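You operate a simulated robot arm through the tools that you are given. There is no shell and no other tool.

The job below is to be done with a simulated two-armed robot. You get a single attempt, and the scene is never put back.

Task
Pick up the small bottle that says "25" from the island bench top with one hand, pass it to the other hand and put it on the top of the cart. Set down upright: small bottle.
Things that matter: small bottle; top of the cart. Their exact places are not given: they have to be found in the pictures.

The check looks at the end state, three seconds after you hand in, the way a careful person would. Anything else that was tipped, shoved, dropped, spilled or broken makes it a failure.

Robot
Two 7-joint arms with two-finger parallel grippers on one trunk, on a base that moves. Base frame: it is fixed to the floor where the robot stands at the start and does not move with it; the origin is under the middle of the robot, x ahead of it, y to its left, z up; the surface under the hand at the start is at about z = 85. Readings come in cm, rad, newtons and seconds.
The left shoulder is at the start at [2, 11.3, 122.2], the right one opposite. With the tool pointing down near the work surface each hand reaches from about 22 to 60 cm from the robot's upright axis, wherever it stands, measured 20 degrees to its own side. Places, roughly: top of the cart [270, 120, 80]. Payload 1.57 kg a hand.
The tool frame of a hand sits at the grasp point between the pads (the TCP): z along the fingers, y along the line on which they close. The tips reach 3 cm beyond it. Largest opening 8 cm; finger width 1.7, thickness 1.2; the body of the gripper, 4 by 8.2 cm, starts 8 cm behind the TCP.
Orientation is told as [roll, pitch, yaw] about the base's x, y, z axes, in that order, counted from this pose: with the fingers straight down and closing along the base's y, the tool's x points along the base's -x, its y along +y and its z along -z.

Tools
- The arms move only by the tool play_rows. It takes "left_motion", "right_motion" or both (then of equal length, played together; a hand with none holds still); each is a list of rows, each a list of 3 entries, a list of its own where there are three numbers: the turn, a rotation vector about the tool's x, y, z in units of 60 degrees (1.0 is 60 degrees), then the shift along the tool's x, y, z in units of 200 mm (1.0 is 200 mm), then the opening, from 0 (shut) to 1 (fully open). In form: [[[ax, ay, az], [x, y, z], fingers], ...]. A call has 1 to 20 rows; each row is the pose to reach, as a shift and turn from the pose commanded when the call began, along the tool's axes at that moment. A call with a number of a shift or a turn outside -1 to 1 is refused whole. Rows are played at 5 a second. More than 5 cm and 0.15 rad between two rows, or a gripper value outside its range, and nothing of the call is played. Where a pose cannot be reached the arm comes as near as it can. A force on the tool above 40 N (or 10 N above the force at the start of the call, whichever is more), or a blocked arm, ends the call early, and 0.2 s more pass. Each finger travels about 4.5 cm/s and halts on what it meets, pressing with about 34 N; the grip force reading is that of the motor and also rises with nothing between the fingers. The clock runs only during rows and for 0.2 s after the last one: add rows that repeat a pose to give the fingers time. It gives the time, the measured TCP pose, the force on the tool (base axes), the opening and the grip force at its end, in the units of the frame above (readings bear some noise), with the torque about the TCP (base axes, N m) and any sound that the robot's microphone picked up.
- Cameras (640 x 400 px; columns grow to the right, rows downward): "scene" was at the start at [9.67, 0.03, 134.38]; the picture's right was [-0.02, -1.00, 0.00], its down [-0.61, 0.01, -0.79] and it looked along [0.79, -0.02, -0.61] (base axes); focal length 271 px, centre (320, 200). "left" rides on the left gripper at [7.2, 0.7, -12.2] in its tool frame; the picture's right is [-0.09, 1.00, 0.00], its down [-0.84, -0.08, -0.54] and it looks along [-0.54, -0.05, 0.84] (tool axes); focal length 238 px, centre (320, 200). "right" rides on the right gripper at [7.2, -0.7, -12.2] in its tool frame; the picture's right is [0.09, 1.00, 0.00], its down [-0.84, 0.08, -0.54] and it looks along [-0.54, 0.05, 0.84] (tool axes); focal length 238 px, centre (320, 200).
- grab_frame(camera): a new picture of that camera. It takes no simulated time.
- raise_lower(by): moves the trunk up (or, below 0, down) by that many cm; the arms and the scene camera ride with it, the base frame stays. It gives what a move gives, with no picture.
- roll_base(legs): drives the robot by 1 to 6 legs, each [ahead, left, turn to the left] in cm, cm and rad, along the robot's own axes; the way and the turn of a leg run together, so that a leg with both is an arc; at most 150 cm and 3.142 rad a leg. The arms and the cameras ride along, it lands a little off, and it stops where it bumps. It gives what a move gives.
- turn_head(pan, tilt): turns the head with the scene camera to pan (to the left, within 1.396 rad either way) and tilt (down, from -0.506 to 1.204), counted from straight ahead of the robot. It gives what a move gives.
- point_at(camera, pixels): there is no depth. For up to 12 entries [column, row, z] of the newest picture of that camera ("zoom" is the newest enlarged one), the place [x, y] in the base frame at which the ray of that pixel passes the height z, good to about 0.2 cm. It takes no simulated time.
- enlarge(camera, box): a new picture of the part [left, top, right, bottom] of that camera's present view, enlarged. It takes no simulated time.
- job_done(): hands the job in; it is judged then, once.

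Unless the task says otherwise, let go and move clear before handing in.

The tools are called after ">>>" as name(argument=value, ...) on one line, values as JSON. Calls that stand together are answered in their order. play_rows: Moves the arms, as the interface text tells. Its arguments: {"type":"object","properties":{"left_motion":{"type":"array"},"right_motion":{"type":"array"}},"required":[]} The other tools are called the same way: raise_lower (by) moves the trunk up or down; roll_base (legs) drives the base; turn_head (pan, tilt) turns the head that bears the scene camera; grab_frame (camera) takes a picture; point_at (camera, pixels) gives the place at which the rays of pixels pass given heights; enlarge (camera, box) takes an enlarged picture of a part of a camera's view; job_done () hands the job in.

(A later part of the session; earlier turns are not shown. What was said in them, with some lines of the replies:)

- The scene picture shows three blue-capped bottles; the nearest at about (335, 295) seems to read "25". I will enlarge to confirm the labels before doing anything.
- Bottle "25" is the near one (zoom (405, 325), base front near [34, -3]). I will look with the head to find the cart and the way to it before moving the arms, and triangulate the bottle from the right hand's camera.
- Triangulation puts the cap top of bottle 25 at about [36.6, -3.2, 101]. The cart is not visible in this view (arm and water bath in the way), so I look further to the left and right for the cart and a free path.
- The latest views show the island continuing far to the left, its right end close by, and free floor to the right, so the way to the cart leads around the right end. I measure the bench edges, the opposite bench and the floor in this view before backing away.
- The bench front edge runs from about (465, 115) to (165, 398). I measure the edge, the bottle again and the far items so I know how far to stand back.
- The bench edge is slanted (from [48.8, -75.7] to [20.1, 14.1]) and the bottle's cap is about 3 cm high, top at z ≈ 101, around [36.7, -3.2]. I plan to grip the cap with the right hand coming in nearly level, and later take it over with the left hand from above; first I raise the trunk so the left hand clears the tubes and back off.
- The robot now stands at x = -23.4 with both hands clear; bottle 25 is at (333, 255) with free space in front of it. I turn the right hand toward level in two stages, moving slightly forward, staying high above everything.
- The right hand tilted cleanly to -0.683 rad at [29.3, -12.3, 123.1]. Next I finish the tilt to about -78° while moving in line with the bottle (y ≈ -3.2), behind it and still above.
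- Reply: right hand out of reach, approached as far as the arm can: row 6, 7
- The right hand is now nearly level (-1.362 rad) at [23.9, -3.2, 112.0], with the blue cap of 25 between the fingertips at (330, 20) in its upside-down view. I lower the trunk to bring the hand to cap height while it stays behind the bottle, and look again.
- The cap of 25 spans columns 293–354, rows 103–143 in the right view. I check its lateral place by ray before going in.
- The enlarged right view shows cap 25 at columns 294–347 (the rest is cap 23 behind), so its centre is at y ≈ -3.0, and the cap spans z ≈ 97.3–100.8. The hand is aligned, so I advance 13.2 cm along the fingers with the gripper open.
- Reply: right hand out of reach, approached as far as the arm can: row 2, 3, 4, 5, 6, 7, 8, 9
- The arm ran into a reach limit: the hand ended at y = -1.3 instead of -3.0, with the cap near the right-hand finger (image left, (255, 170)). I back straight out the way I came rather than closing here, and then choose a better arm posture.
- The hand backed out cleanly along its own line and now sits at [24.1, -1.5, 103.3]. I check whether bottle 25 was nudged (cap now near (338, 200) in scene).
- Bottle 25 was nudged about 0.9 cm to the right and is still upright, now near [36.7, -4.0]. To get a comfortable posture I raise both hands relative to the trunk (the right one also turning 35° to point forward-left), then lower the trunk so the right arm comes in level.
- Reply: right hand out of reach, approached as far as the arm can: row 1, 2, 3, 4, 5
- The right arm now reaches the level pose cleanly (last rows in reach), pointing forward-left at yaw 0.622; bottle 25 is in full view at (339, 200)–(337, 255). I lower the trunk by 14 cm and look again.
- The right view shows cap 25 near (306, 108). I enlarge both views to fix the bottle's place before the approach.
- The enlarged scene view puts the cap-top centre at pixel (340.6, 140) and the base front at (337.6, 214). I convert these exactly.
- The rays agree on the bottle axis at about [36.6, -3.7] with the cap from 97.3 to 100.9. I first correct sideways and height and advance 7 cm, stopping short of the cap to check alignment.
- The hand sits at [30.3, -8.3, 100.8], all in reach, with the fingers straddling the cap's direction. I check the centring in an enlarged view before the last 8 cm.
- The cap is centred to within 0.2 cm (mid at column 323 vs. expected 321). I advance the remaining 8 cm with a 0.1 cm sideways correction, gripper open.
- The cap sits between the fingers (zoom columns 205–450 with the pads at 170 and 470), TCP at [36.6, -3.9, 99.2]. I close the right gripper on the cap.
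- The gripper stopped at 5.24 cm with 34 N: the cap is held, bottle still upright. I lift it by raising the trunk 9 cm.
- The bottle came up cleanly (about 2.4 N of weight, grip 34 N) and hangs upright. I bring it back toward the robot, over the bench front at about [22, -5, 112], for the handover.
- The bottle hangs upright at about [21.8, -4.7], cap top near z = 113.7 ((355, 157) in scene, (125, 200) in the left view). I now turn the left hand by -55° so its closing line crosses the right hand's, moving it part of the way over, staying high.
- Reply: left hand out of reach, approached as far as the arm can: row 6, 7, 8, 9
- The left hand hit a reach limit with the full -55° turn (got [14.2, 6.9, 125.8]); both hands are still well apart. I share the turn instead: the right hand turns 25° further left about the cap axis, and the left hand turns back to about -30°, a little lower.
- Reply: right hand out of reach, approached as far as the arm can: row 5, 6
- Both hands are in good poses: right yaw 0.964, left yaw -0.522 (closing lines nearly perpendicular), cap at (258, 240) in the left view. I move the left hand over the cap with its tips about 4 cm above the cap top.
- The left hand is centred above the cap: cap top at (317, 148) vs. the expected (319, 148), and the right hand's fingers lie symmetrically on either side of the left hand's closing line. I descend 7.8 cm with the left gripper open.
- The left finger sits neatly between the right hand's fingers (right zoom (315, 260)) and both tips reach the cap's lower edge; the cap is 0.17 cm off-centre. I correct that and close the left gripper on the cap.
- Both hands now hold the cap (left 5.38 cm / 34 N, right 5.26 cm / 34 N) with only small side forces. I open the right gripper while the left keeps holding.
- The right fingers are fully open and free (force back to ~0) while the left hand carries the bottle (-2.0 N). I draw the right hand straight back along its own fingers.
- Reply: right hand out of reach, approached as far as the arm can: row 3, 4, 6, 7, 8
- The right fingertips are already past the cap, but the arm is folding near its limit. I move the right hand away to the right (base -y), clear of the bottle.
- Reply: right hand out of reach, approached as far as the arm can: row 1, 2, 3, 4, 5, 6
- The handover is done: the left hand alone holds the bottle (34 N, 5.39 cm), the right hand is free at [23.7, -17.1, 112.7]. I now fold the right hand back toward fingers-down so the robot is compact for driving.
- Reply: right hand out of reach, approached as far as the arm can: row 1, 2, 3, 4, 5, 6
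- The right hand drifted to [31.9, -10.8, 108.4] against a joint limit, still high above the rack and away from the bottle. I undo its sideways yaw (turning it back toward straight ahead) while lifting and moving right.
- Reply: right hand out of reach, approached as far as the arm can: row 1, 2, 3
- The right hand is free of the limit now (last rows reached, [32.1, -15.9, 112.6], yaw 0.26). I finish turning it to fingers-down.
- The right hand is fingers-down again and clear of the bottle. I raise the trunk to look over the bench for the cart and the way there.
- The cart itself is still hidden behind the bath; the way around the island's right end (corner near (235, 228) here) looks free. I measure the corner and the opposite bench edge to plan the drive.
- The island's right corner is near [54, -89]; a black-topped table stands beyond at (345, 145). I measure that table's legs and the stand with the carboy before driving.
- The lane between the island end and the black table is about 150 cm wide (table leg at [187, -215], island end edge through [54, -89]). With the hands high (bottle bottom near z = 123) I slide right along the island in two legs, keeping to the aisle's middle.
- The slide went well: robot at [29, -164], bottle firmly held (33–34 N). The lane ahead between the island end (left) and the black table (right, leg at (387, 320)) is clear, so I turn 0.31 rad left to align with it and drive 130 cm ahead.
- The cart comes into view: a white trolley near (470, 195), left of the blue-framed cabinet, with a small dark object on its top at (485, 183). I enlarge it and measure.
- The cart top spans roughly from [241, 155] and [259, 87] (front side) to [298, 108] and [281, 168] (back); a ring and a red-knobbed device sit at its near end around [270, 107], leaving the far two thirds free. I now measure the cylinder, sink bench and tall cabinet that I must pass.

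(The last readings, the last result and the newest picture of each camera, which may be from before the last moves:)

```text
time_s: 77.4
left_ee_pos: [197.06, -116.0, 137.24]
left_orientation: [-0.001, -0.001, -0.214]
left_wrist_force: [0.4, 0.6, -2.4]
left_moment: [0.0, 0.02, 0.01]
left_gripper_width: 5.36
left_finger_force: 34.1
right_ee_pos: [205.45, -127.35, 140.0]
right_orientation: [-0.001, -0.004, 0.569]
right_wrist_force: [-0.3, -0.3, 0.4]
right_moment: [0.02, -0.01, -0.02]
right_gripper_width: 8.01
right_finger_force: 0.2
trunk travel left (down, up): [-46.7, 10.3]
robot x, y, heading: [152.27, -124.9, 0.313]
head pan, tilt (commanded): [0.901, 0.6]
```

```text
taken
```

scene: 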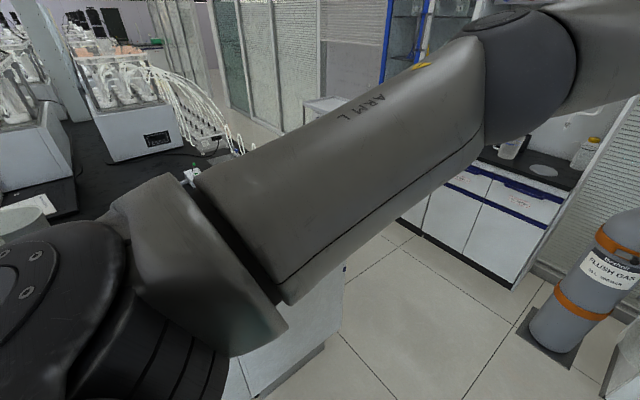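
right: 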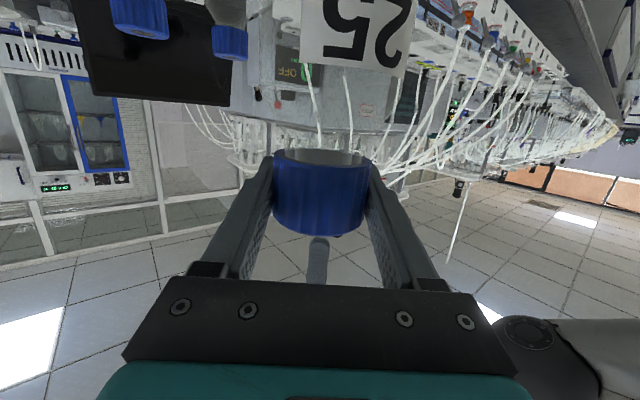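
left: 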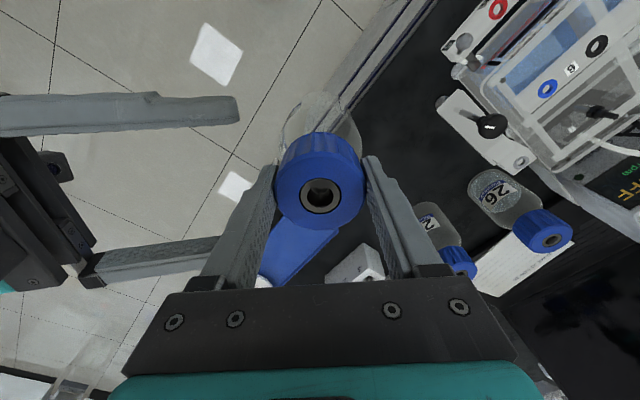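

I measure the key points in this view: cylinder base, sink cabinet toe and the island's far corner.

>>> point_at(camera="scene", pixels=[[535, 330, 0], [510, 288, 0], [400, 222, 0], [345, 265, 85], [322, 345, 0], [345, 300, 0], [568, 195, 85], [485, 158, 85], [330, 115, 80], [240, 150, 85]])

>>> turn_head(pan=0.25, tilt=0.55)

>>> grab_frame(camera="scene")

>>> point_at(camera="scene", pixels=[[370, 275, 0], [402, 290, 0], [350, 248, 0], [215, 228, 0], [358, 172, 85], [262, 155, 85], [423, 295, 0], [595, 325, 0], [450, 208, 85], [205, 268, 85], [225, 345, 0], [640, 235, 85]])

```text
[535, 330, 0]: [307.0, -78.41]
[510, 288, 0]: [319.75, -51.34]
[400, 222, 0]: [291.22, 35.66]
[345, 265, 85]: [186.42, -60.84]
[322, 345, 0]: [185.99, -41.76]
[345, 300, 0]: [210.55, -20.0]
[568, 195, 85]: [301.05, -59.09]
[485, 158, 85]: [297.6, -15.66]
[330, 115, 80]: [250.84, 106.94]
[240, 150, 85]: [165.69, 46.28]
```

```text
time_s: 78.4
left_ee_pos: [196.93, -115.98, 137.29]
left_orientation: [0.001, 0.0, -0.215]
left_wrist_force: [-0.4, 0.2, -2.6]
left_moment: [-0.03, 0.0, -0.03]
left_gripper_width: 5.37
left_finger_force: 33.9
right_ee_pos: [205.48, -127.38, 139.94]
right_orientation: [0.0, -0.006, 0.567]
right_wrist_force: [-0.4, -0.1, 0.0]
right_moment: [-0.03, 0.01, -0.01]
right_gripper_width: 7.99
right_finger_force: 0.1
trunk travel left (down, up): [-46.7, 10.3]
robot x, y, heading: [152.28, -125.25, 0.305]
head pan, tilt (commanded): [0.25, 0.55]
```

```text
taken
```

scene: 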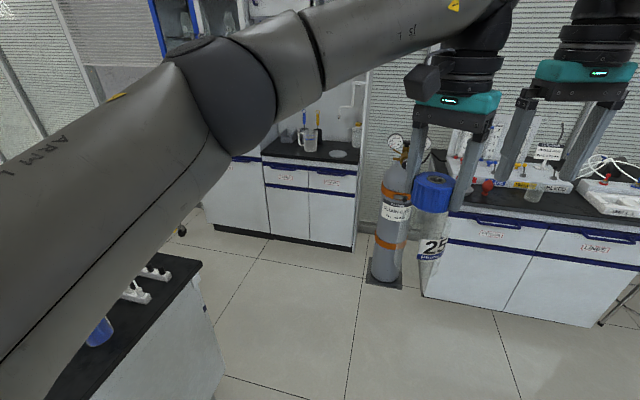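

```text
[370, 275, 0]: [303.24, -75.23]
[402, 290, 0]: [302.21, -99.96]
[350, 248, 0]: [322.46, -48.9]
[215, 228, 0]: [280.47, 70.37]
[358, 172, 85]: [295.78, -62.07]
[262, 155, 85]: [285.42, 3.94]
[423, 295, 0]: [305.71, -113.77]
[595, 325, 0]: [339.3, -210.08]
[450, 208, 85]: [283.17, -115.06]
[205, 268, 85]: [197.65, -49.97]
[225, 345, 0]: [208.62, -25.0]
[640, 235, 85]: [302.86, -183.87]
```

In bench-aligned terms the far aisle is about 105 cm wide (island corner near [198, -50], sink cabinets and cart front ~100 cm further), and the gas cylinder near [303, -85] is only about z = 108 tall. I raise the trunk 9 cm more so everything passes above it, then drive ahead past the island corner.

>>> raise_lower(by=9)

>>> roll_base(legs=[[102, 10, 0]])

>>> turn_head(pan=0.9, tilt=0.6)

>>> grab_frame(camera="scene")

>>> turn_head(pan=0.2, tilt=0.7)

>>> grab_frame(camera="scene")

```text
time_s: 79.7
left_ee_pos: [197.07, -116.04, 146.12]
left_orientation: [0.0, 0.0, -0.214]
left_wrist_force: [0.4, 0.1, -2.3]
left_moment: [0.0, 0.03, -0.01]
left_gripper_width: 5.34
left_finger_force: 33.7
right_ee_pos: [205.54, -127.35, 148.89]
right_orientation: [-0.002, -0.005, 0.567]
right_wrist_force: [-0.2, 0.1, -0.2]
right_moment: [0.01, 0.04, -0.01]
right_gripper_width: 7.98
right_finger_force: 0.0
trunk travel left (down, up): [-55.7, 1.3]
robot x, y, heading: [152.36, -125.36, 0.31]
head pan, tilt (commanded): [0.25, 0.55]
```

```text
time_s: 85.1
left_ee_pos: [294.1, -75.07, 146.21]
left_orientation: [-0.001, -0.001, -0.218]
left_wrist_force: [0.2, -0.1, -2.4]
left_moment: [-0.01, -0.02, 0.02]
left_gripper_width: 5.35
left_finger_force: 34.2
right_ee_pos: [302.28, -86.28, 148.93]
right_orientation: [0.0, -0.005, 0.566]
right_wrist_force: [-0.1, 0.7, 1.0]
right_moment: [0.03, 0.04, -0.02]
right_gripper_width: 8.0
right_finger_force: 0.1
trunk travel left (down, up): [-55.7, 1.3]
robot x, y, heading: [249.32, -83.93, 0.308]
head pan, tilt (commanded): [0.25, 0.55]
```

```text
time_s: 86.1
left_ee_pos: [294.01, -75.12, 146.17]
left_orientation: [0.001, -0.001, -0.217]
left_wrist_force: [-0.2, -0.5, -2.0]
left_moment: [0.03, 0.01, 0.01]
left_gripper_width: 5.35
left_finger_force: 34.2
right_ee_pos: [302.42, -86.39, 148.81]
right_orientation: [0.002, -0.005, 0.567]
right_wrist_force: [0.0, 0.8, -0.3]
right_moment: [0.01, 0.0, 0.0]
right_gripper_width: 7.97
right_finger_force: 0.1
trunk travel left (down, up): [-55.7, 1.3]
robot x, y, heading: [249.17, -84.18, 0.306]
head pan, tilt (commanded): [0.901, 0.6]
```

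```text
taken
```

scene: 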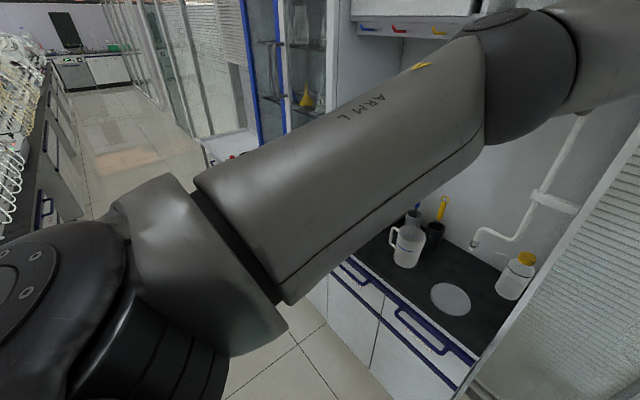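

```text
time_s: 87.2
left_ee_pos: [294.01, -75.07, 146.14]
left_orientation: [-0.001, 0.0, -0.215]
left_wrist_force: [0.2, 0.7, -3.7]
left_moment: [-0.01, -0.01, -0.04]
left_gripper_width: 5.36
left_finger_force: 34.1
right_ee_pos: [302.48, -86.45, 148.89]
right_orientation: [0.0, -0.004, 0.567]
right_wrist_force: [0.9, -0.1, 0.0]
right_moment: [0.0, 0.02, -0.01]
right_gripper_width: 8.0
right_finger_force: 0.1
trunk travel left (down, up): [-55.7, 1.3]
robot x, y, heading: [249.29, -84.36, 0.301]
head pan, tilt (commanded): [0.201, 0.7]
```

```text
taken
```

scene: 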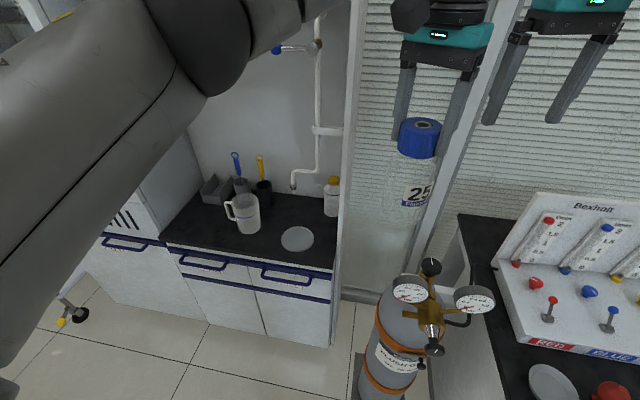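

The robot is at [249, -84], just past the island corner; the sink enclosure's side panel at (345, 200) is the nearest thing to pass on the left. I measure its front and the cabinet fronts relative to my hands.

>>> point_at(camera="scene", pixels=[[331, 347, 0], [335, 272, 85], [335, 272, 78], [60, 330, 0], [70, 270, 78], [352, 355, 0], [165, 245, 78], [350, 150, 110], [365, 20, 150]])

>>> turn_head(pan=0.5, tilt=0.1)

>>> grab_frame(camera="scene")

>>> turn_head(pan=1.39, tilt=0.5)

>>> grab_frame(camera="scene")

```text
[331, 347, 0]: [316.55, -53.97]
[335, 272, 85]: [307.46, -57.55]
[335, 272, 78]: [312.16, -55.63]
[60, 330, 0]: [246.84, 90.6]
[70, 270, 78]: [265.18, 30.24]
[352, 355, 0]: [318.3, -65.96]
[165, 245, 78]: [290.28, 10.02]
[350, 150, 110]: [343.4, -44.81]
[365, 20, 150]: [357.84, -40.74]
```

```text
time_s: 88.2
left_ee_pos: [293.91, -75.01, 146.23]
left_orientation: [-0.001, -0.001, -0.216]
left_wrist_force: [-1.1, 0.3, -2.8]
left_moment: [-0.01, 0.01, 0.01]
left_gripper_width: 5.36
left_finger_force: 34.3
right_ee_pos: [302.36, -86.44, 148.82]
right_orientation: [0.001, -0.006, 0.567]
right_wrist_force: [0.2, 0.0, 0.1]
right_moment: [0.01, -0.01, 0.0]
right_gripper_width: 8.02
right_finger_force: 0.0
trunk travel left (down, up): [-55.7, 1.3]
robot x, y, heading: [249.26, -83.93, 0.307]
head pan, tilt (commanded): [0.499, 0.099]
```

```text
taken
```

scene: 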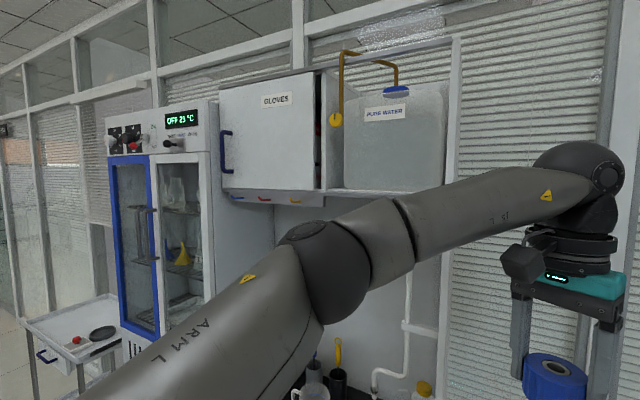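

```text
time_s: 89.4
left_ee_pos: [293.96, -75.03, 146.24]
left_orientation: [0.002, 0.0, -0.218]
left_wrist_force: [0.6, 0.9, -1.4]
left_moment: [0.0, 0.0, -0.01]
left_gripper_width: 5.34
left_finger_force: 34.5
right_ee_pos: [302.47, -86.3, 148.95]
right_orientation: [0.0, -0.005, 0.568]
right_wrist_force: [0.0, -0.7, -0.1]
right_moment: [0.01, -0.02, -0.01]
right_gripper_width: 8.0
right_finger_force: 0.0
trunk travel left (down, up): [-55.7, 1.3]
robot x, y, heading: [249.38, -84.11, 0.308]
head pan, tilt (commanded): [1.389, 0.499]
```

```text
taken
```

scene: 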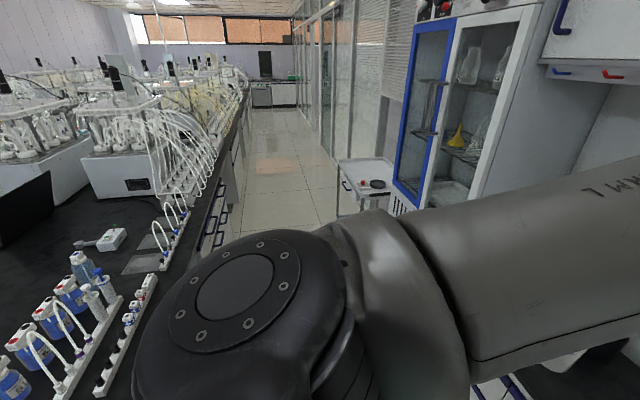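

The triangulated cabinet front lies ~30 cm beyond my hands and the cart's front edge protrudes only slightly more, so sliding left along the aisle middle is safe. I slide 100 cm left and look again.

>>> roll_base(legs=[[9, 100, 0]])

>>> turn_head(pan=1.0, tilt=0.75)

>>> grab_frame(camera="scene")

>>> turn_head(pan=1.39, tilt=0.5)

>>> grab_frame(camera="scene")

```text
time_s: 94.5
left_ee_pos: [269.55, 23.49, 146.1]
left_orientation: [0.0, 0.001, -0.163]
left_wrist_force: [-0.2, -1.4, -2.1]
left_moment: [0.01, 0.01, -0.01]
left_gripper_width: 5.35
left_finger_force: 34.5
right_ee_pos: [278.56, 12.63, 148.98]
right_orientation: [0.001, -0.005, 0.62]
right_wrist_force: [-0.4, 0.0, 0.5]
right_moment: [0.03, -0.02, -0.04]
right_gripper_width: 8.01
right_finger_force: 0.0
trunk travel left (down, up): [-55.7, 1.3]
robot x, y, heading: [225.45, 12.29, 0.356]
head pan, tilt (commanded): [1.389, 0.499]
```

```text
time_s: 95.4
left_ee_pos: [269.5, 23.45, 146.2]
left_orientation: [-0.001, 0.001, -0.163]
left_wrist_force: [0.2, 0.5, -2.4]
left_moment: [0.02, 0.02, 0.05]
left_gripper_width: 5.35
left_finger_force: 34.3
right_ee_pos: [278.55, 12.75, 148.88]
right_orientation: [-0.001, -0.005, 0.617]
right_wrist_force: [0.1, 0.4, 0.1]
right_moment: [0.0, -0.02, 0.0]
right_gripper_width: 8.01
right_finger_force: 0.1
trunk travel left (down, up): [-55.7, 1.3]
robot x, y, heading: [225.14, 12.07, 0.357]
head pan, tilt (commanded): [1.0, 0.75]
```

```text
taken
```

scene: 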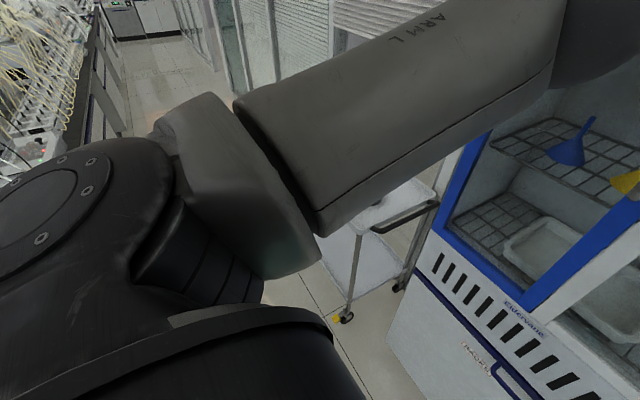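

```text
time_s: 96.2
left_ee_pos: [269.59, 23.56, 146.23]
left_orientation: [0.0, 0.001, -0.163]
left_wrist_force: [0.1, 0.0, -3.0]
left_moment: [0.02, 0.01, 0.02]
left_gripper_width: 5.38
left_finger_force: 34.3
right_ee_pos: [278.55, 12.66, 148.89]
right_orientation: [0.0, -0.005, 0.62]
right_wrist_force: [-0.3, 0.7, -0.1]
right_moment: [0.02, 0.01, -0.05]
right_gripper_width: 8.0
right_finger_force: 0.0
trunk travel left (down, up): [-55.7, 1.3]
robot x, y, heading: [225.39, 11.86, 0.356]
head pan, tilt (commanded): [1.389, 0.499]
```

```text
taken
```

scene: 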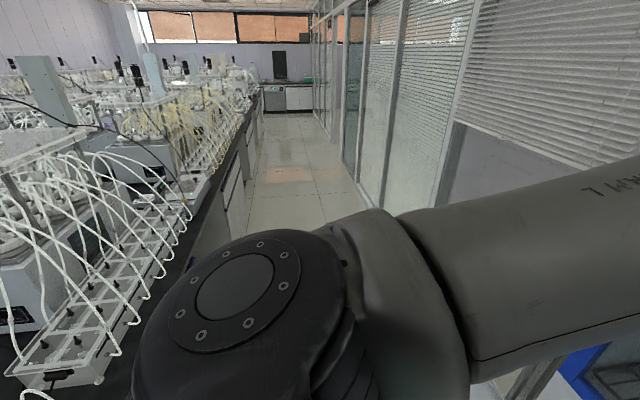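

The robot is at [225, 12], heading 0.356; the cart's near wheel appears at (345, 315) ahead-left and the aisle is free. I slide another 92 cm left to stand in front of the cart, straightening the heading a little.

>>> roll_base(legs=[[3.5, 92, -0.04]])

>>> turn_head(pan=0.2, tilt=0.9)

>>> grab_frame(camera="scene")

>>> grab_frame(camera="right")

>>> grab_frame(camera="left")

```text
time_s: 101.1
left_ee_pos: [242.73, 109.78, 146.22]
left_orientation: [0.002, -0.001, -0.207]
left_wrist_force: [-1.5, 0.2, -2.1]
left_moment: [-0.02, -0.02, 0.01]
left_gripper_width: 5.31
left_finger_force: 34.2
right_ee_pos: [251.23, 98.43, 148.94]
right_orientation: [0.0, -0.004, 0.576]
right_wrist_force: [-1.1, 0.3, -0.7]
right_moment: [0.02, 0.01, 0.01]
right_gripper_width: 8.0
right_finger_force: 0.1
trunk travel left (down, up): [-55.7, 1.3]
robot x, y, heading: [198.3, 100.56, 0.318]
head pan, tilt (commanded): [1.389, 0.499]
```

```text
time_s: 102.5
left_ee_pos: [242.89, 109.61, 146.16]
left_orientation: [-0.001, -0.001, -0.208]
left_wrist_force: [1.1, 0.4, -2.1]
left_moment: [-0.01, 0.01, 0.01]
left_gripper_width: 5.34
left_finger_force: 33.5
right_ee_pos: [251.13, 98.41, 148.84]
right_orientation: [0.0, -0.005, 0.577]
right_wrist_force: [0.3, -0.3, 0.7]
right_moment: [-0.03, -0.03, -0.01]
right_gripper_width: 8.01
right_finger_force: 0.0
trunk travel left (down, up): [-55.7, 1.3]
robot x, y, heading: [198.23, 100.44, 0.317]
head pan, tilt (commanded): [0.201, 0.901]
```

```text
taken
```

scene: 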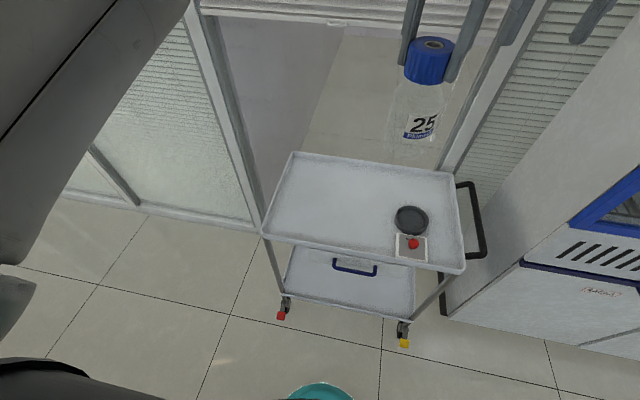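

```text
taken
```

right: 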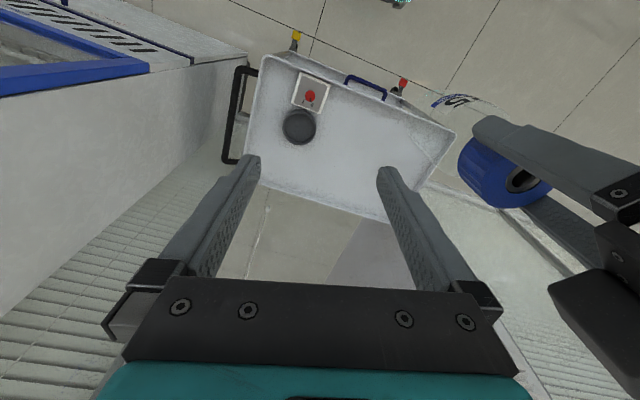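

```text
taken
```

left: 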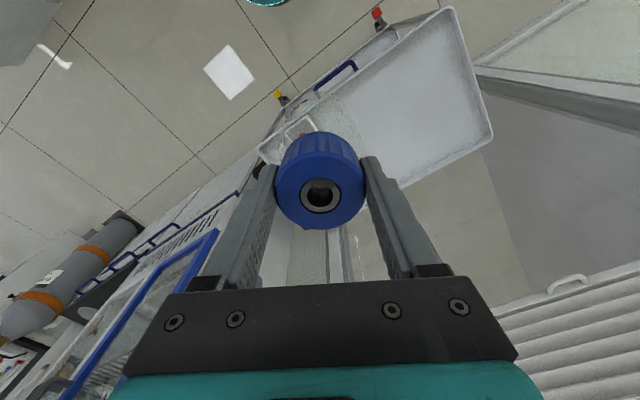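

The whole cart top is now visible: corners near (293, 153), (455, 175), (463, 268) and (262, 232), the black ring at (411, 220) and the red-knobbed device at (412, 246); the left two thirds are free. I enlarge and measure the surface.

>>> enlarge(camera="scene", box=[240, 130, 500, 300])

>>> point_at(camera="scene", pixels=[[293, 153, 80], [455, 176, 80], [463, 268, 80], [262, 232, 80], [330, 205, 80], [411, 220, 80], [412, 246, 80], [286, 298, 0], [404, 330, 0]])

>>> point_at(camera="right", pixels=[[258, 55, 80], [455, 132, 80], [392, 222, 80], [260, 182, 80], [298, 128, 80]])

```text
2.35 times, centred on (370, 215) of scene
```

zoom: 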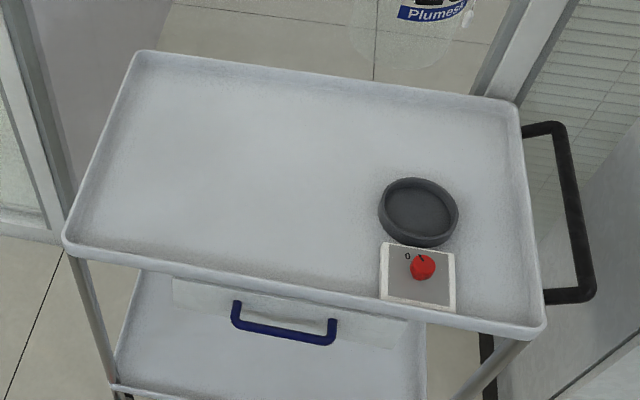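

```text
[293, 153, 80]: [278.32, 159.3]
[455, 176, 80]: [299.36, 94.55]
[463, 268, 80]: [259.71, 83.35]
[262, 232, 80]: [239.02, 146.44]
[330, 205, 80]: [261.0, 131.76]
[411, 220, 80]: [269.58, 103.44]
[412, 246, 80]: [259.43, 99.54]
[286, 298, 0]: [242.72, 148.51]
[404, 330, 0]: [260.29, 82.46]
```

```text
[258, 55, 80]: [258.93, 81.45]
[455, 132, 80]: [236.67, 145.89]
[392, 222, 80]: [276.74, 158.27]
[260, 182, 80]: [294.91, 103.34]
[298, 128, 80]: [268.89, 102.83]
```

Both cameras agree: the cart top rim lies at z ≈ 80 with corners about [238, 146], [259, 82], [299, 95] and [277.5, 159]. A free spot is [263, 128], 70 cm from my axis, so I must come closer; I check where my own base front is (teal rim at (320, 385)).

>>> point_at(camera="scene", pixels=[[320, 384, 0], [320, 384, 10], [320, 384, 20], [320, 384, 30], [290, 395, 10], [350, 395, 10]])

>>> enlarge(camera="scene", box=[200, 260, 480, 400])

```text
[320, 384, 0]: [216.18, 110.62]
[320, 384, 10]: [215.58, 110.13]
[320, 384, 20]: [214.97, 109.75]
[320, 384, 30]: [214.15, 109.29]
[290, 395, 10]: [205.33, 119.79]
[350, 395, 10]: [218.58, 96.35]
```

```text
2.29 times, centred on (340, 330) of scene
```

zoom: 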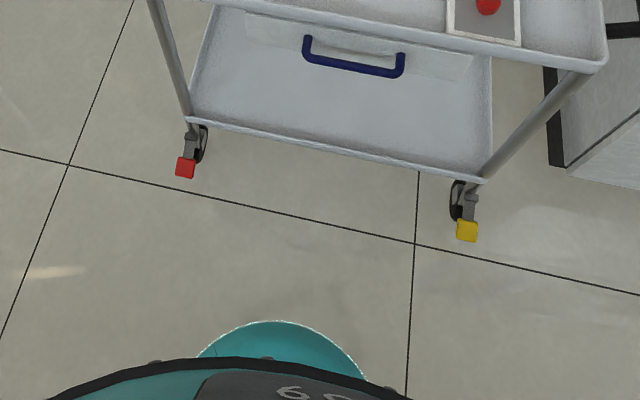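

My base front reaches only about 20–25 cm ahead of the axis and the cart front is 52 cm ahead, so I can close in 19 cm (and 6 cm right) with the hands far above the cart. Then I lower the trunk 30 cm.

>>> roll_base(legs=[[19, -6, 0]])

>>> raise_lower(by=-28)

>>> grab_frame(camera="scene")

>>> grab_frame(camera="left")

```text
time_s: 104.1
left_ee_pos: [262.73, 110.01, 146.25]
left_orientation: [0.0, 0.0, -0.208]
left_wrist_force: [0.4, -0.7, -2.6]
left_moment: [0.01, 0.02, 0.01]
left_gripper_width: 5.31
left_finger_force: 34.0
right_ee_pos: [271.43, 98.78, 148.88]
right_orientation: [0.001, -0.007, 0.576]
right_wrist_force: [-0.4, -0.3, 0.2]
right_moment: [-0.02, 0.02, 0.01]
right_gripper_width: 8.0
right_finger_force: 0.1
trunk travel left (down, up): [-55.7, 1.3]
robot x, y, heading: [218.21, 100.47, 0.318]
head pan, tilt (commanded): [0.201, 0.901]
```

```text
time_s: 106.9
left_ee_pos: [262.87, 109.98, 118.27]
left_orientation: [0.001, -0.001, -0.208]
left_wrist_force: [-0.4, 0.4, -1.8]
left_moment: [0.01, -0.01, 0.0]
left_gripper_width: 5.31
left_finger_force: 34.0
right_ee_pos: [271.23, 98.73, 120.95]
right_orientation: [-0.001, -0.007, 0.575]
right_wrist_force: [0.0, -0.8, 0.7]
right_moment: [0.01, 0.05, -0.01]
right_gripper_width: 7.99
right_finger_force: 0.1
trunk travel left (down, up): [-27.7, 29.3]
robot x, y, heading: [218.55, 100.59, 0.315]
head pan, tilt (commanded): [0.201, 0.901]
```

```text
taken
```

scene: 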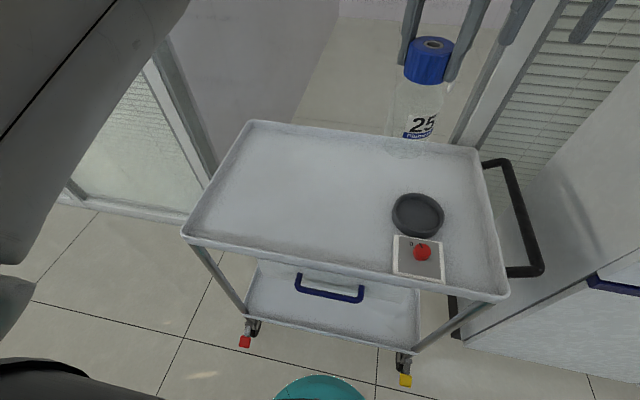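

```text
taken
```

left: 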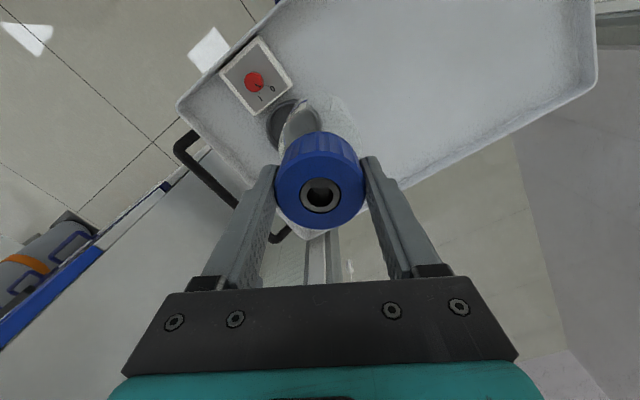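

The robot stands well in front of the cart with the bottle at [262.9, 110.0], bottom near z = 103. I carry it 18 cm to the left over the free area at about [263, 128], lowering slightly on the way.

>>> play_rows(left_motion=[[[0, 0, 0], [0.01, 0.044, 0.015], 0], [[0, 0, 0], [0.028, 0.137, 0.045], 0], [[0, 0, 0], [0.048, 0.235, 0.08], 0], [[0, 0, 0], [0.068, 0.333, 0.113], 0], [[0, 0, 0], [0.088, 0.431, 0.147], 0], [[0, 0, 0], [0.109, 0.529, 0.18], 0], [[0, 0, 0], [0.129, 0.627, 0.213], 0], [[0, 0, 0], [0.149, 0.725, 0.247], 0], [[0, 0, 0], [0.168, 0.82, 0.28], 0], [[0, 0, 0], [0.178, 0.867, 0.295], 0], [[0, 0, 0], [0.181, 0.881, 0.3], 0], [[0, 0, 0], [0.181, 0.881, 0.3], 0]])

>>> turn_head(pan=0.25, tilt=0.8)

>>> grab_frame(camera="scene")

>>> grab_frame(camera="left")

>>> grab_frame(camera="right")

```text
time_s: 109.5
left_ee_pos: [262.85, 127.92, 112.07]
left_orientation: [-0.001, 0.0, -0.207]
left_wrist_force: [0.6, -0.1, -1.3]
left_moment: [0.02, -0.01, 0.0]
left_gripper_width: 5.32
left_finger_force: 33.9
right_ee_pos: [271.36, 98.84, 120.96]
right_orientation: [-0.001, -0.006, 0.576]
right_wrist_force: [0.0, 1.1, -0.4]
right_moment: [0.0, 0.0, 0.01]
right_gripper_width: 8.01
right_finger_force: 0.0
trunk travel left (down, up): [-27.7, 29.3]
robot x, y, heading: [218.28, 101.0, 0.317]
head pan, tilt (commanded): [0.201, 0.901]
```

```text
time_s: 110.2
left_ee_pos: [262.99, 127.79, 112.21]
left_orientation: [0.0, -0.001, -0.208]
left_wrist_force: [-0.9, -0.3, -2.4]
left_moment: [-0.02, -0.03, -0.01]
left_gripper_width: 5.27
left_finger_force: 34.1
right_ee_pos: [271.37, 98.77, 120.92]
right_orientation: [-0.002, -0.007, 0.575]
right_wrist_force: [-0.8, -0.1, -0.5]
right_moment: [-0.06, -0.01, -0.01]
right_gripper_width: 8.01
right_finger_force: 0.0
trunk travel left (down, up): [-27.7, 29.3]
robot x, y, heading: [218.18, 100.27, 0.318]
head pan, tilt (commanded): [0.25, 0.799]
```

```text
taken
```

scene: 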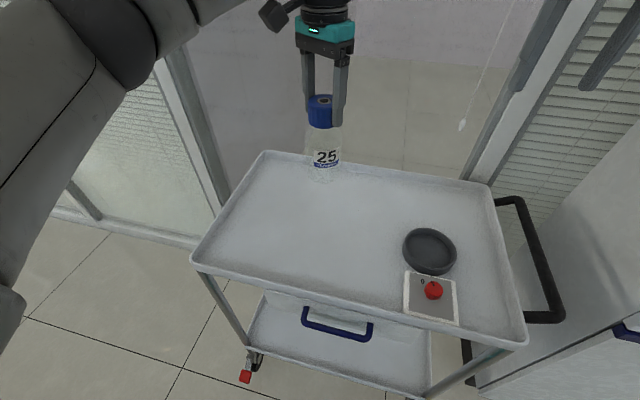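

```text
taken
```

left: 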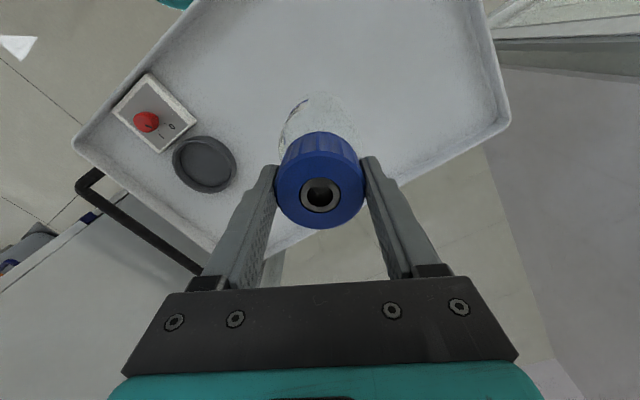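

```text
taken
```

right: 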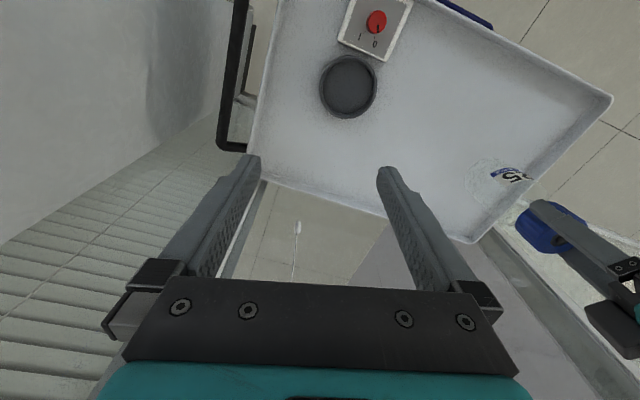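

The bottle hangs upright over the cart; I check the corners and the landing spot's position against the rims and items in the current views.

>>> point_at(camera="scene", pixels=[[265, 152, 80], [193, 258, 80], [527, 345, 80], [488, 187, 80], [430, 250, 80], [432, 298, 80], [330, 230, 80]])

>>> point_at(camera="left", pixels=[[510, 122, 80], [75, 142, 80], [205, 163, 80], [148, 120, 80], [482, 0, 80]])

>>> enlarge(camera="scene", box=[240, 60, 420, 220])

```text
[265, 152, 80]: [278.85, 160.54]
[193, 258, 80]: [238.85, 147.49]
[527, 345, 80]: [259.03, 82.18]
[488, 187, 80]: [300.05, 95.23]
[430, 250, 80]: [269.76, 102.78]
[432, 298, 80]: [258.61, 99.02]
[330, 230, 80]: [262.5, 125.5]
```

```text
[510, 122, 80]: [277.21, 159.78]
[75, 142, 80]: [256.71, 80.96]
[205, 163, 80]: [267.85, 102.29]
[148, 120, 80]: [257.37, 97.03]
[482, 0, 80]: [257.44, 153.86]
```

```text
2.50 times, centred on (330, 140) of scene
```

zoom: 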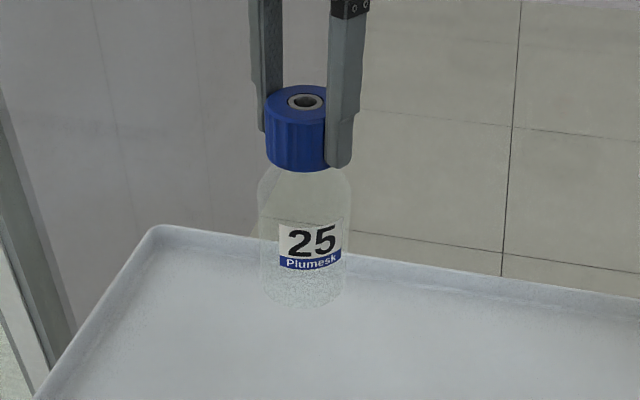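

The landing spot [263, 128] is well inside the free area (rim about z ≈ 82, items 25 cm away). I lower the bottle 13.5 cm to just above the surface.

>>> play_rows(left_motion=[[[0, 0, 0], [0, 0, 0.06], 0], [[0, 0, 0], [0, 0, 0.15], 0], [[0, 0, 0], [0, 0, 0.24], 0], [[0, 0, 0], [0, 0, 0.33], 0], [[0, 0, 0], [0, 0, 0.42], 0], [[0, 0, 0], [0, 0, 0.51], 0], [[0, 0, 0], [0, 0, 0.58], 0], [[0, 0, 0], [0, 0, 0.64], 0], [[0, 0, 0], [0, 0, 0.675], 0], [[0, 0, 0], [0, 0, 0.675], 0]])

>>> grab_frame(camera="scene")

>>> enlarge(camera="scene", box=[240, 100, 420, 260])

```text
time_s: 112.4
left_ee_pos: [262.91, 128.13, 98.82]
left_orientation: [-0.001, -0.001, -0.209]
left_wrist_force: [-0.2, -0.3, -2.1]
left_moment: [0.03, 0.01, -0.04]
left_gripper_width: 5.32
left_finger_force: 33.8
right_ee_pos: [271.22, 98.73, 120.92]
right_orientation: [0.001, -0.005, 0.575]
right_wrist_force: [-0.2, -0.9, 0.8]
right_moment: [-0.05, -0.03, 0.01]
right_gripper_width: 7.99
right_finger_force: 0.0
trunk travel left (down, up): [-27.7, 29.3]
robot x, y, heading: [218.22, 100.3, 0.319]
head pan, tilt (commanded): [0.25, 0.799]
```

```text
taken
```

scene: 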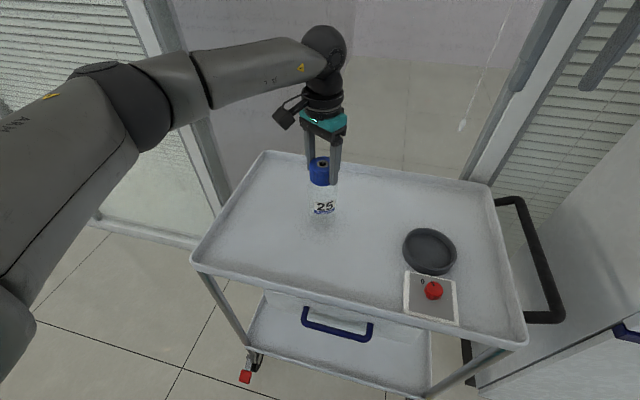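

```text
2.50 times, centred on (330, 180) of scene
```

zoom: 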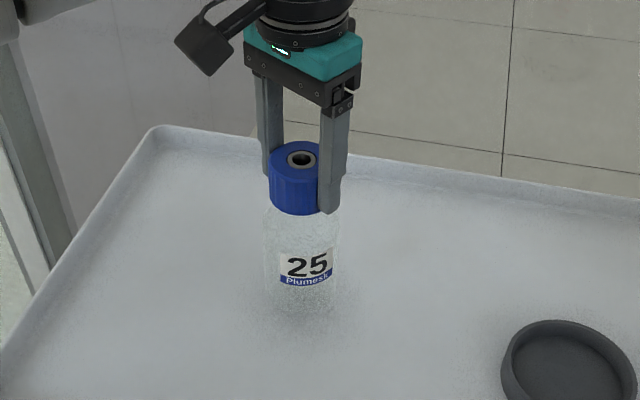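

No contact yet at TCP z = 98.8 (force still -2.1 N), with the shadow closing under the bottle. I go down slowly in 0.3 cm rows and read the force.

>>> play_rows(left_motion=[[[0, 0, 0], [0, 0, 0.015], 0], [[0, 0, 0], [0, 0, 0.03], 0], [[0, 0, 0], [0, 0, 0.045], 0], [[0, 0, 0], [0, 0, 0.06], 0], [[0, 0, 0], [0, 0, 0.075], 0]])

>>> enlarge(camera="scene", box=[240, 120, 400, 260])

```text
time_s: 113.6
left_ee_pos: [262.81, 128.0, 97.14]
left_orientation: [-0.001, 0.002, -0.206]
left_wrist_force: [0.3, 0.4, -2.1]
left_moment: [0.03, 0.0, -0.03]
left_gripper_width: 5.3
left_finger_force: 33.8
right_ee_pos: [271.3, 98.75, 120.94]
right_orientation: [-0.001, -0.008, 0.577]
right_wrist_force: [0.7, 0.0, 0.1]
right_moment: [-0.02, 0.01, -0.02]
right_gripper_width: 8.0
right_finger_force: 0.0
trunk travel left (down, up): [-27.7, 29.3]
robot x, y, heading: [218.03, 100.56, 0.317]
head pan, tilt (commanded): [0.25, 0.799]
```

```text
2.86 times, centred on (320, 190) of scene
```

zoom: 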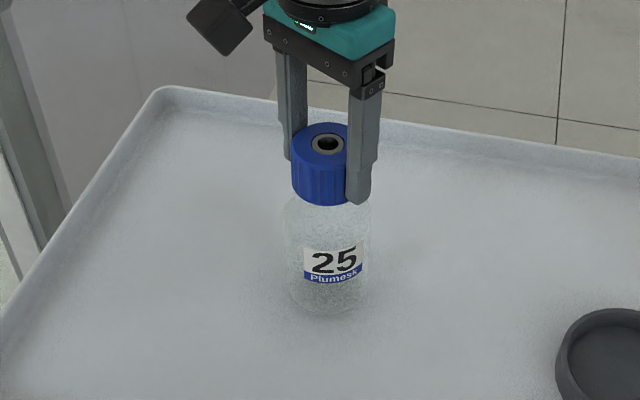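

Still no contact at z = 97.1 (force -2.1 N). I continue in 0.2 cm rows.

>>> play_rows(left_motion=[[[0, 0, 0], [0, 0, 0.01], 0], [[0, 0, 0], [0, 0, 0.02], 0], [[0, 0, 0], [0, 0, 0.03], 0], [[0, 0, 0], [0, 0, 0.04], 0], [[0, 0, 0], [0, 0, 0.05], 0]])

```text
time_s: 114.8
left_ee_pos: [262.93, 128.08, 96.13]
left_orientation: [-0.001, 0.002, -0.208]
left_wrist_force: [0.5, 0.4, -2.2]
left_moment: [0.0, -0.01, 0.01]
left_gripper_width: 5.29
left_finger_force: 33.6
right_ee_pos: [271.32, 98.75, 120.73]
right_orientation: [0.001, -0.008, 0.575]
right_wrist_force: [-0.3, -0.3, 0.4]
right_moment: [-0.01, 0.02, 0.03]
right_gripper_width: 8.02
right_finger_force: 0.0
trunk travel left (down, up): [-27.7, 29.3]
robot x, y, heading: [218.29, 100.45, 0.318]
head pan, tilt (commanded): [0.25, 0.799]
```

No contact at z = 96.1 yet (force -2.2 N). I keep going in small rows.

>>> play_rows(left_motion=[[[0, 0, 0], [0, 0, 0.01], 0], [[0, 0, 0], [0, 0, 0.02], 0], [[0, 0, 0], [0, 0, 0.03], 0], [[0, 0, 0], [0, 0, 0.04], 0]])

>>> enlarge(camera="scene", box=[270, 150, 370, 240])

```text
time_s: 115.8
left_ee_pos: [262.75, 127.99, 95.92]
left_orientation: [0.002, -0.01, -0.207]
left_wrist_force: [-5.2, 4.3, 37.9]
left_moment: [-0.03, 0.88, 0.0]
left_gripper_width: 5.29
left_finger_force: 34.4
right_ee_pos: [271.08, 98.72, 121.09]
right_orientation: [-0.001, -0.008, 0.574]
right_wrist_force: [-0.5, 0.4, 0.2]
right_moment: [-0.02, -0.04, 0.05]
right_gripper_width: 7.99
right_finger_force: 0.0
trunk travel left (down, up): [-27.7, 29.3]
robot x, y, heading: [218.03, 100.43, 0.316]
head pan, tilt (commanded): [0.25, 0.799]
```

```text
4.44 times, centred on (320, 195) of scene
```

zoom: 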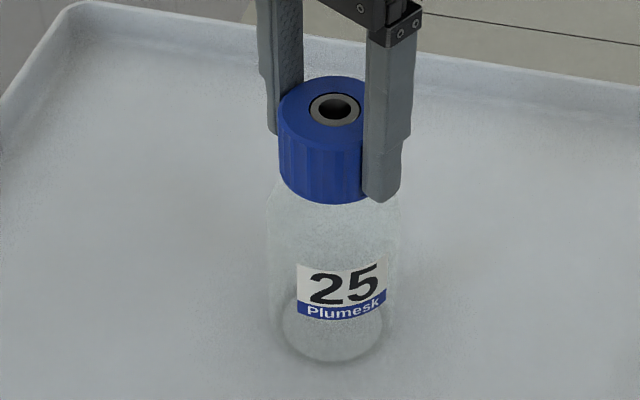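

Contact: upward force 38 N at z = 95.9, so the bottle stands on the cart. I ease the press by raising the command in tiny steps before letting go.

>>> play_rows(left_motion=[[[0, 0, 0], [0, 0, -0.008], 0], [[0, 0, 0], [0, 0, -0.016], 0], [[0, 0, 0], [0, 0, -0.022], 0], [[0, 0, 0], [0, 0, -0.022], 0]])

```text
time_s: 116.8
left_ee_pos: [262.97, 127.93, 96.02]
left_orientation: [0.004, -0.006, -0.208]
left_wrist_force: [5.1, 2.3, 20.1]
left_moment: [-0.12, -0.7, -0.01]
left_gripper_width: 5.28
left_finger_force: 34.4
right_ee_pos: [271.13, 98.63, 120.96]
right_orientation: [0.0, -0.008, 0.575]
right_wrist_force: [-0.3, 0.5, 0.1]
right_moment: [0.0, 0.0, 0.01]
right_gripper_width: 8.0
right_finger_force: 0.0
trunk travel left (down, up): [-27.7, 29.3]
robot x, y, heading: [218.42, 100.43, 0.317]
head pan, tilt (commanded): [0.25, 0.799]
```

The press is down to 20 N. I ease a little further.

>>> play_rows(left_motion=[[[0, 0, 0], [0, 0, -0.007], 0], [[0, 0, 0], [0, 0, -0.014], 0], [[0, 0, 0], [0, 0, -0.014], 0]])

>>> enlarge(camera="scene", box=[270, 150, 370, 240])

>>> grab_frame(camera="right")

```text
time_s: 117.6
left_ee_pos: [262.75, 127.97, 96.14]
left_orientation: [0.0, 0.004, -0.207]
left_wrist_force: [2.3, -1.0, 4.5]
left_moment: [-0.12, -0.54, -0.01]
left_gripper_width: 5.28
left_finger_force: 33.9
right_ee_pos: [271.38, 98.76, 120.93]
right_orientation: [0.0, -0.008, 0.575]
right_wrist_force: [0.3, 0.3, -0.3]
right_moment: [0.0, -0.01, -0.02]
right_gripper_width: 8.01
right_finger_force: 0.0
trunk travel left (down, up): [-27.7, 29.3]
robot x, y, heading: [218.23, 100.61, 0.316]
head pan, tilt (commanded): [0.25, 0.799]
```

```text
4.44 times, centred on (320, 195) of scene
```

zoom: 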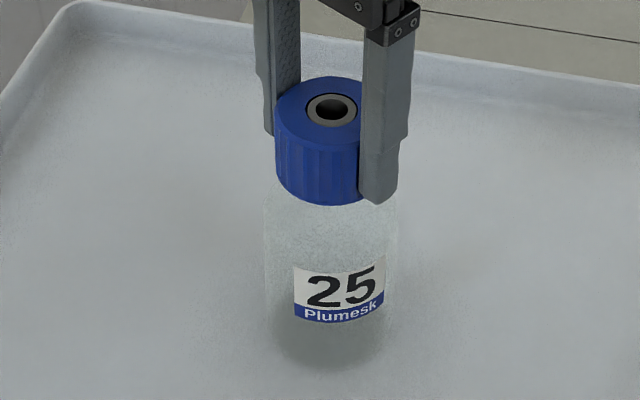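

```text
taken
```

right: 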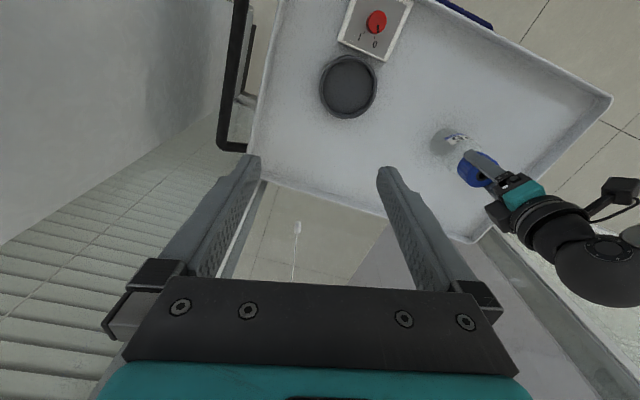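

The contact force is 4.5 N and the moments hint that the bottle just rocks on its far edge; at a slightly higher press it was flush. I press about 0.1 cm so it stands flat, then open the left gripper gradually.

>>> play_rows(left_motion=[[[0, 0, 0], [0, 0, 0.007], 0], [[0, 0, 0], [0, 0, 0.007], 0], [[0, 0, 0], [0, 0, 0.007], 0.68], [[0, 0, 0], [0, 0, 0.005], 0.72], [[0, 0, 0], [0, 0, 0.002], 0.8], [[0, 0, 0], [0, 0, 0], 0.9], [[0, 0, 0], [0, 0, 0], 1], [[0, 0, 0], [0, 0, 0], 1], [[0, 0, 0], [0, 0, 0], 1]])

>>> enlarge(camera="scene", box=[270, 140, 370, 240])

>>> grab_frame(camera="left")

```text
time_s: 119.6
left_ee_pos: [262.73, 128.08, 96.09]
left_orientation: [0.001, 0.001, -0.208]
left_wrist_force: [-0.2, -0.4, -0.4]
left_moment: [0.03, 0.04, -0.05]
left_gripper_width: 7.98
left_finger_force: 0.1
right_ee_pos: [271.25, 98.72, 120.95]
right_orientation: [0.0, -0.006, 0.575]
right_wrist_force: [0.7, 0.2, -0.1]
right_moment: [0.03, -0.01, -0.01]
right_gripper_width: 8.01
right_finger_force: 0.1
trunk travel left (down, up): [-27.7, 29.3]
robot x, y, heading: [218.47, 100.39, 0.32]
head pan, tilt (commanded): [0.25, 0.799]
```

```text
4.00 times, centred on (320, 190) of scene
```

zoom: 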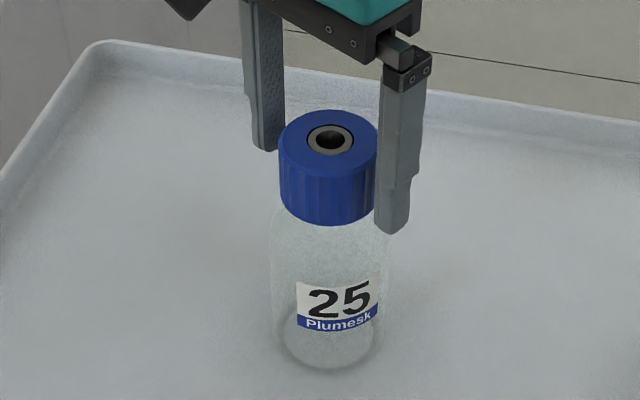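

```text
taken
```

left: 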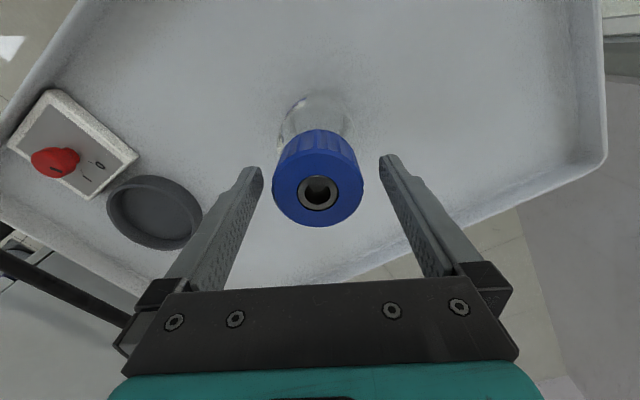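

The bottle stands flat and upright with the fingers open and clear on both sides (cap at (318, 180), fingers at 255 and 385). I lift the left hand straight up.

>>> play_rows(left_motion=[[[0, 0, 0], [0, 0, -0.05], 1], [[0, 0, 0], [0, 0, -0.13], 1], [[0, 0, 0], [0, 0, -0.23], 1], [[0, 0, 0], [0, 0, -0.34], 1], [[0, 0, 0], [0, 0, -0.45], 1], [[0, 0, 0], [0, 0, -0.56], 1], [[0, 0, 0], [0, 0, -0.67], 1], [[0, 0, 0], [0, 0, -0.75], 1]])

>>> grab_frame(camera="scene")

>>> enlarge(camera="scene", box=[240, 120, 460, 320])

```text
time_s: 121.4
left_ee_pos: [262.82, 128.09, 111.15]
left_orientation: [0.001, 0.0, -0.209]
left_wrist_force: [0.0, 0.3, -0.5]
left_moment: [-0.02, 0.03, -0.03]
left_gripper_width: 8.01
left_finger_force: 0.0
right_ee_pos: [271.32, 98.69, 120.99]
right_orientation: [0.001, -0.005, 0.577]
right_wrist_force: [-0.4, 0.5, 0.3]
right_moment: [-0.04, -0.01, 0.0]
right_gripper_width: 7.99
right_finger_force: 0.0
trunk travel left (down, up): [-27.7, 29.3]
robot x, y, heading: [217.93, 100.7, 0.318]
head pan, tilt (commanded): [0.25, 0.799]
```

```text
taken
```

scene: 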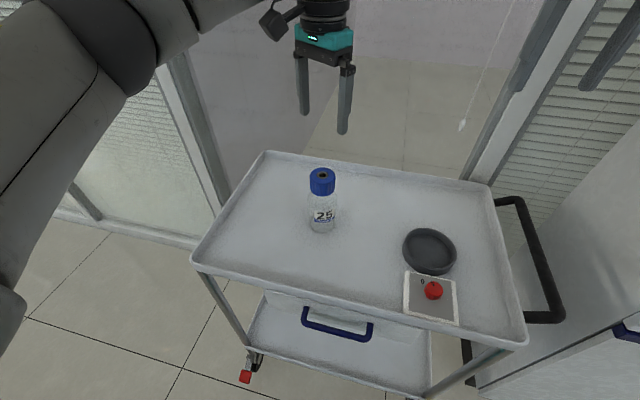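

```text
2.00 times, centred on (350, 220) of scene
```

zoom: 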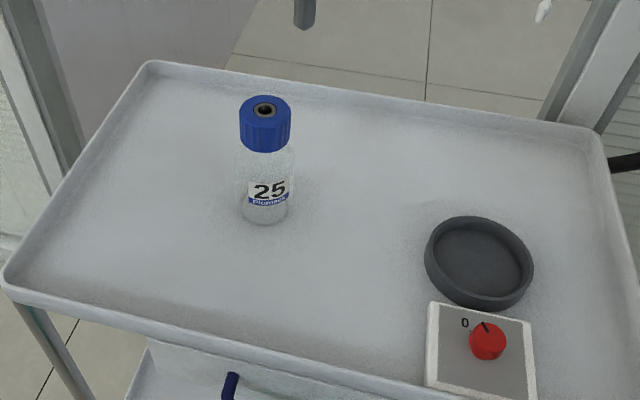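

The bottle "25" stands upright on the cart at (322, 200), the ring and the red-knobbed device are where they were, and the hand is above it. I raise the trunk to be fully clear and take a last look.

>>> raise_lower(by=14)

>>> grab_frame(camera="scene")

>>> grab_frame(camera="left")

```text
time_s: 123.0
left_ee_pos: [262.78, 128.06, 125.02]
left_orientation: [0.001, 0.0, -0.208]
left_wrist_force: [0.2, -1.0, 0.1]
left_moment: [-0.01, -0.01, 0.02]
left_gripper_width: 8.01
left_finger_force: 0.1
right_ee_pos: [271.24, 98.73, 134.86]
right_orientation: [0.0, -0.008, 0.576]
right_wrist_force: [0.1, -0.2, 0.4]
right_moment: [-0.01, -0.02, 0.02]
right_gripper_width: 8.0
right_finger_force: 0.1
trunk travel left (down, up): [-41.7, 15.3]
robot x, y, heading: [218.18, 100.14, 0.309]
head pan, tilt (commanded): [0.25, 0.799]
```

```text
taken
```

scene: 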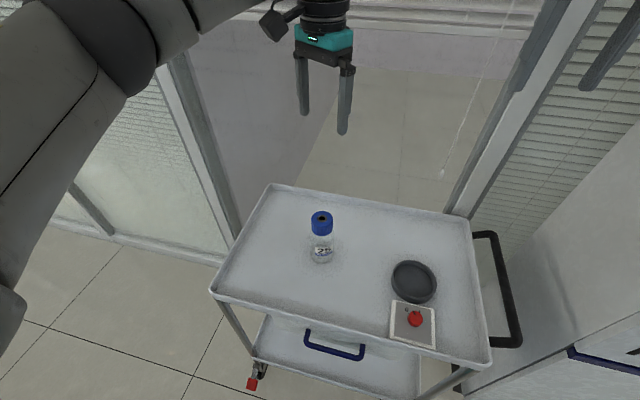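

```text
taken
```

left: 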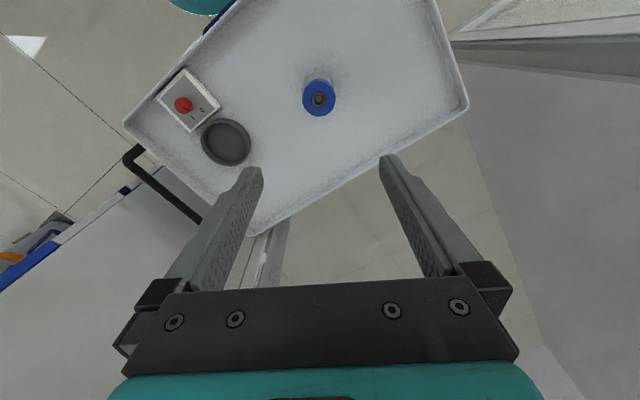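

The bottle stands upright alone on the cart top ((321, 235) in scene, (319, 98) in the left view), both hands are open and well clear, and nothing else has moved. I hand the job in.

>>> job_done()

```text
The job is handed in.
```

The small bottle "25" is now standing upright on the top of the cart. I picked it up from the island bench with the right hand, passed it to the left hand in the air, and the left hand set it down.

- **Placement:** it stands at about [263, 128], near the middle of the free part of the cart top. It is about 25 cm from the black ring and the red-knobbed device already there, which did not move.
- **A nudge before the pick:** on my first approach the right hand reached its limit and pushed bottle 25 about 0.9 cm to the side on the bench. It stayed upright, and I saw no sign that anything else was touched.
- **Set-down:** the bottle touched the cart with a press of about 38 N. I eased that off, levelled the bottle, and let go with it flat.
- **End state:** both hands are open and well clear of the cart. I handed the job in, and no result came back beyond the confirmation.
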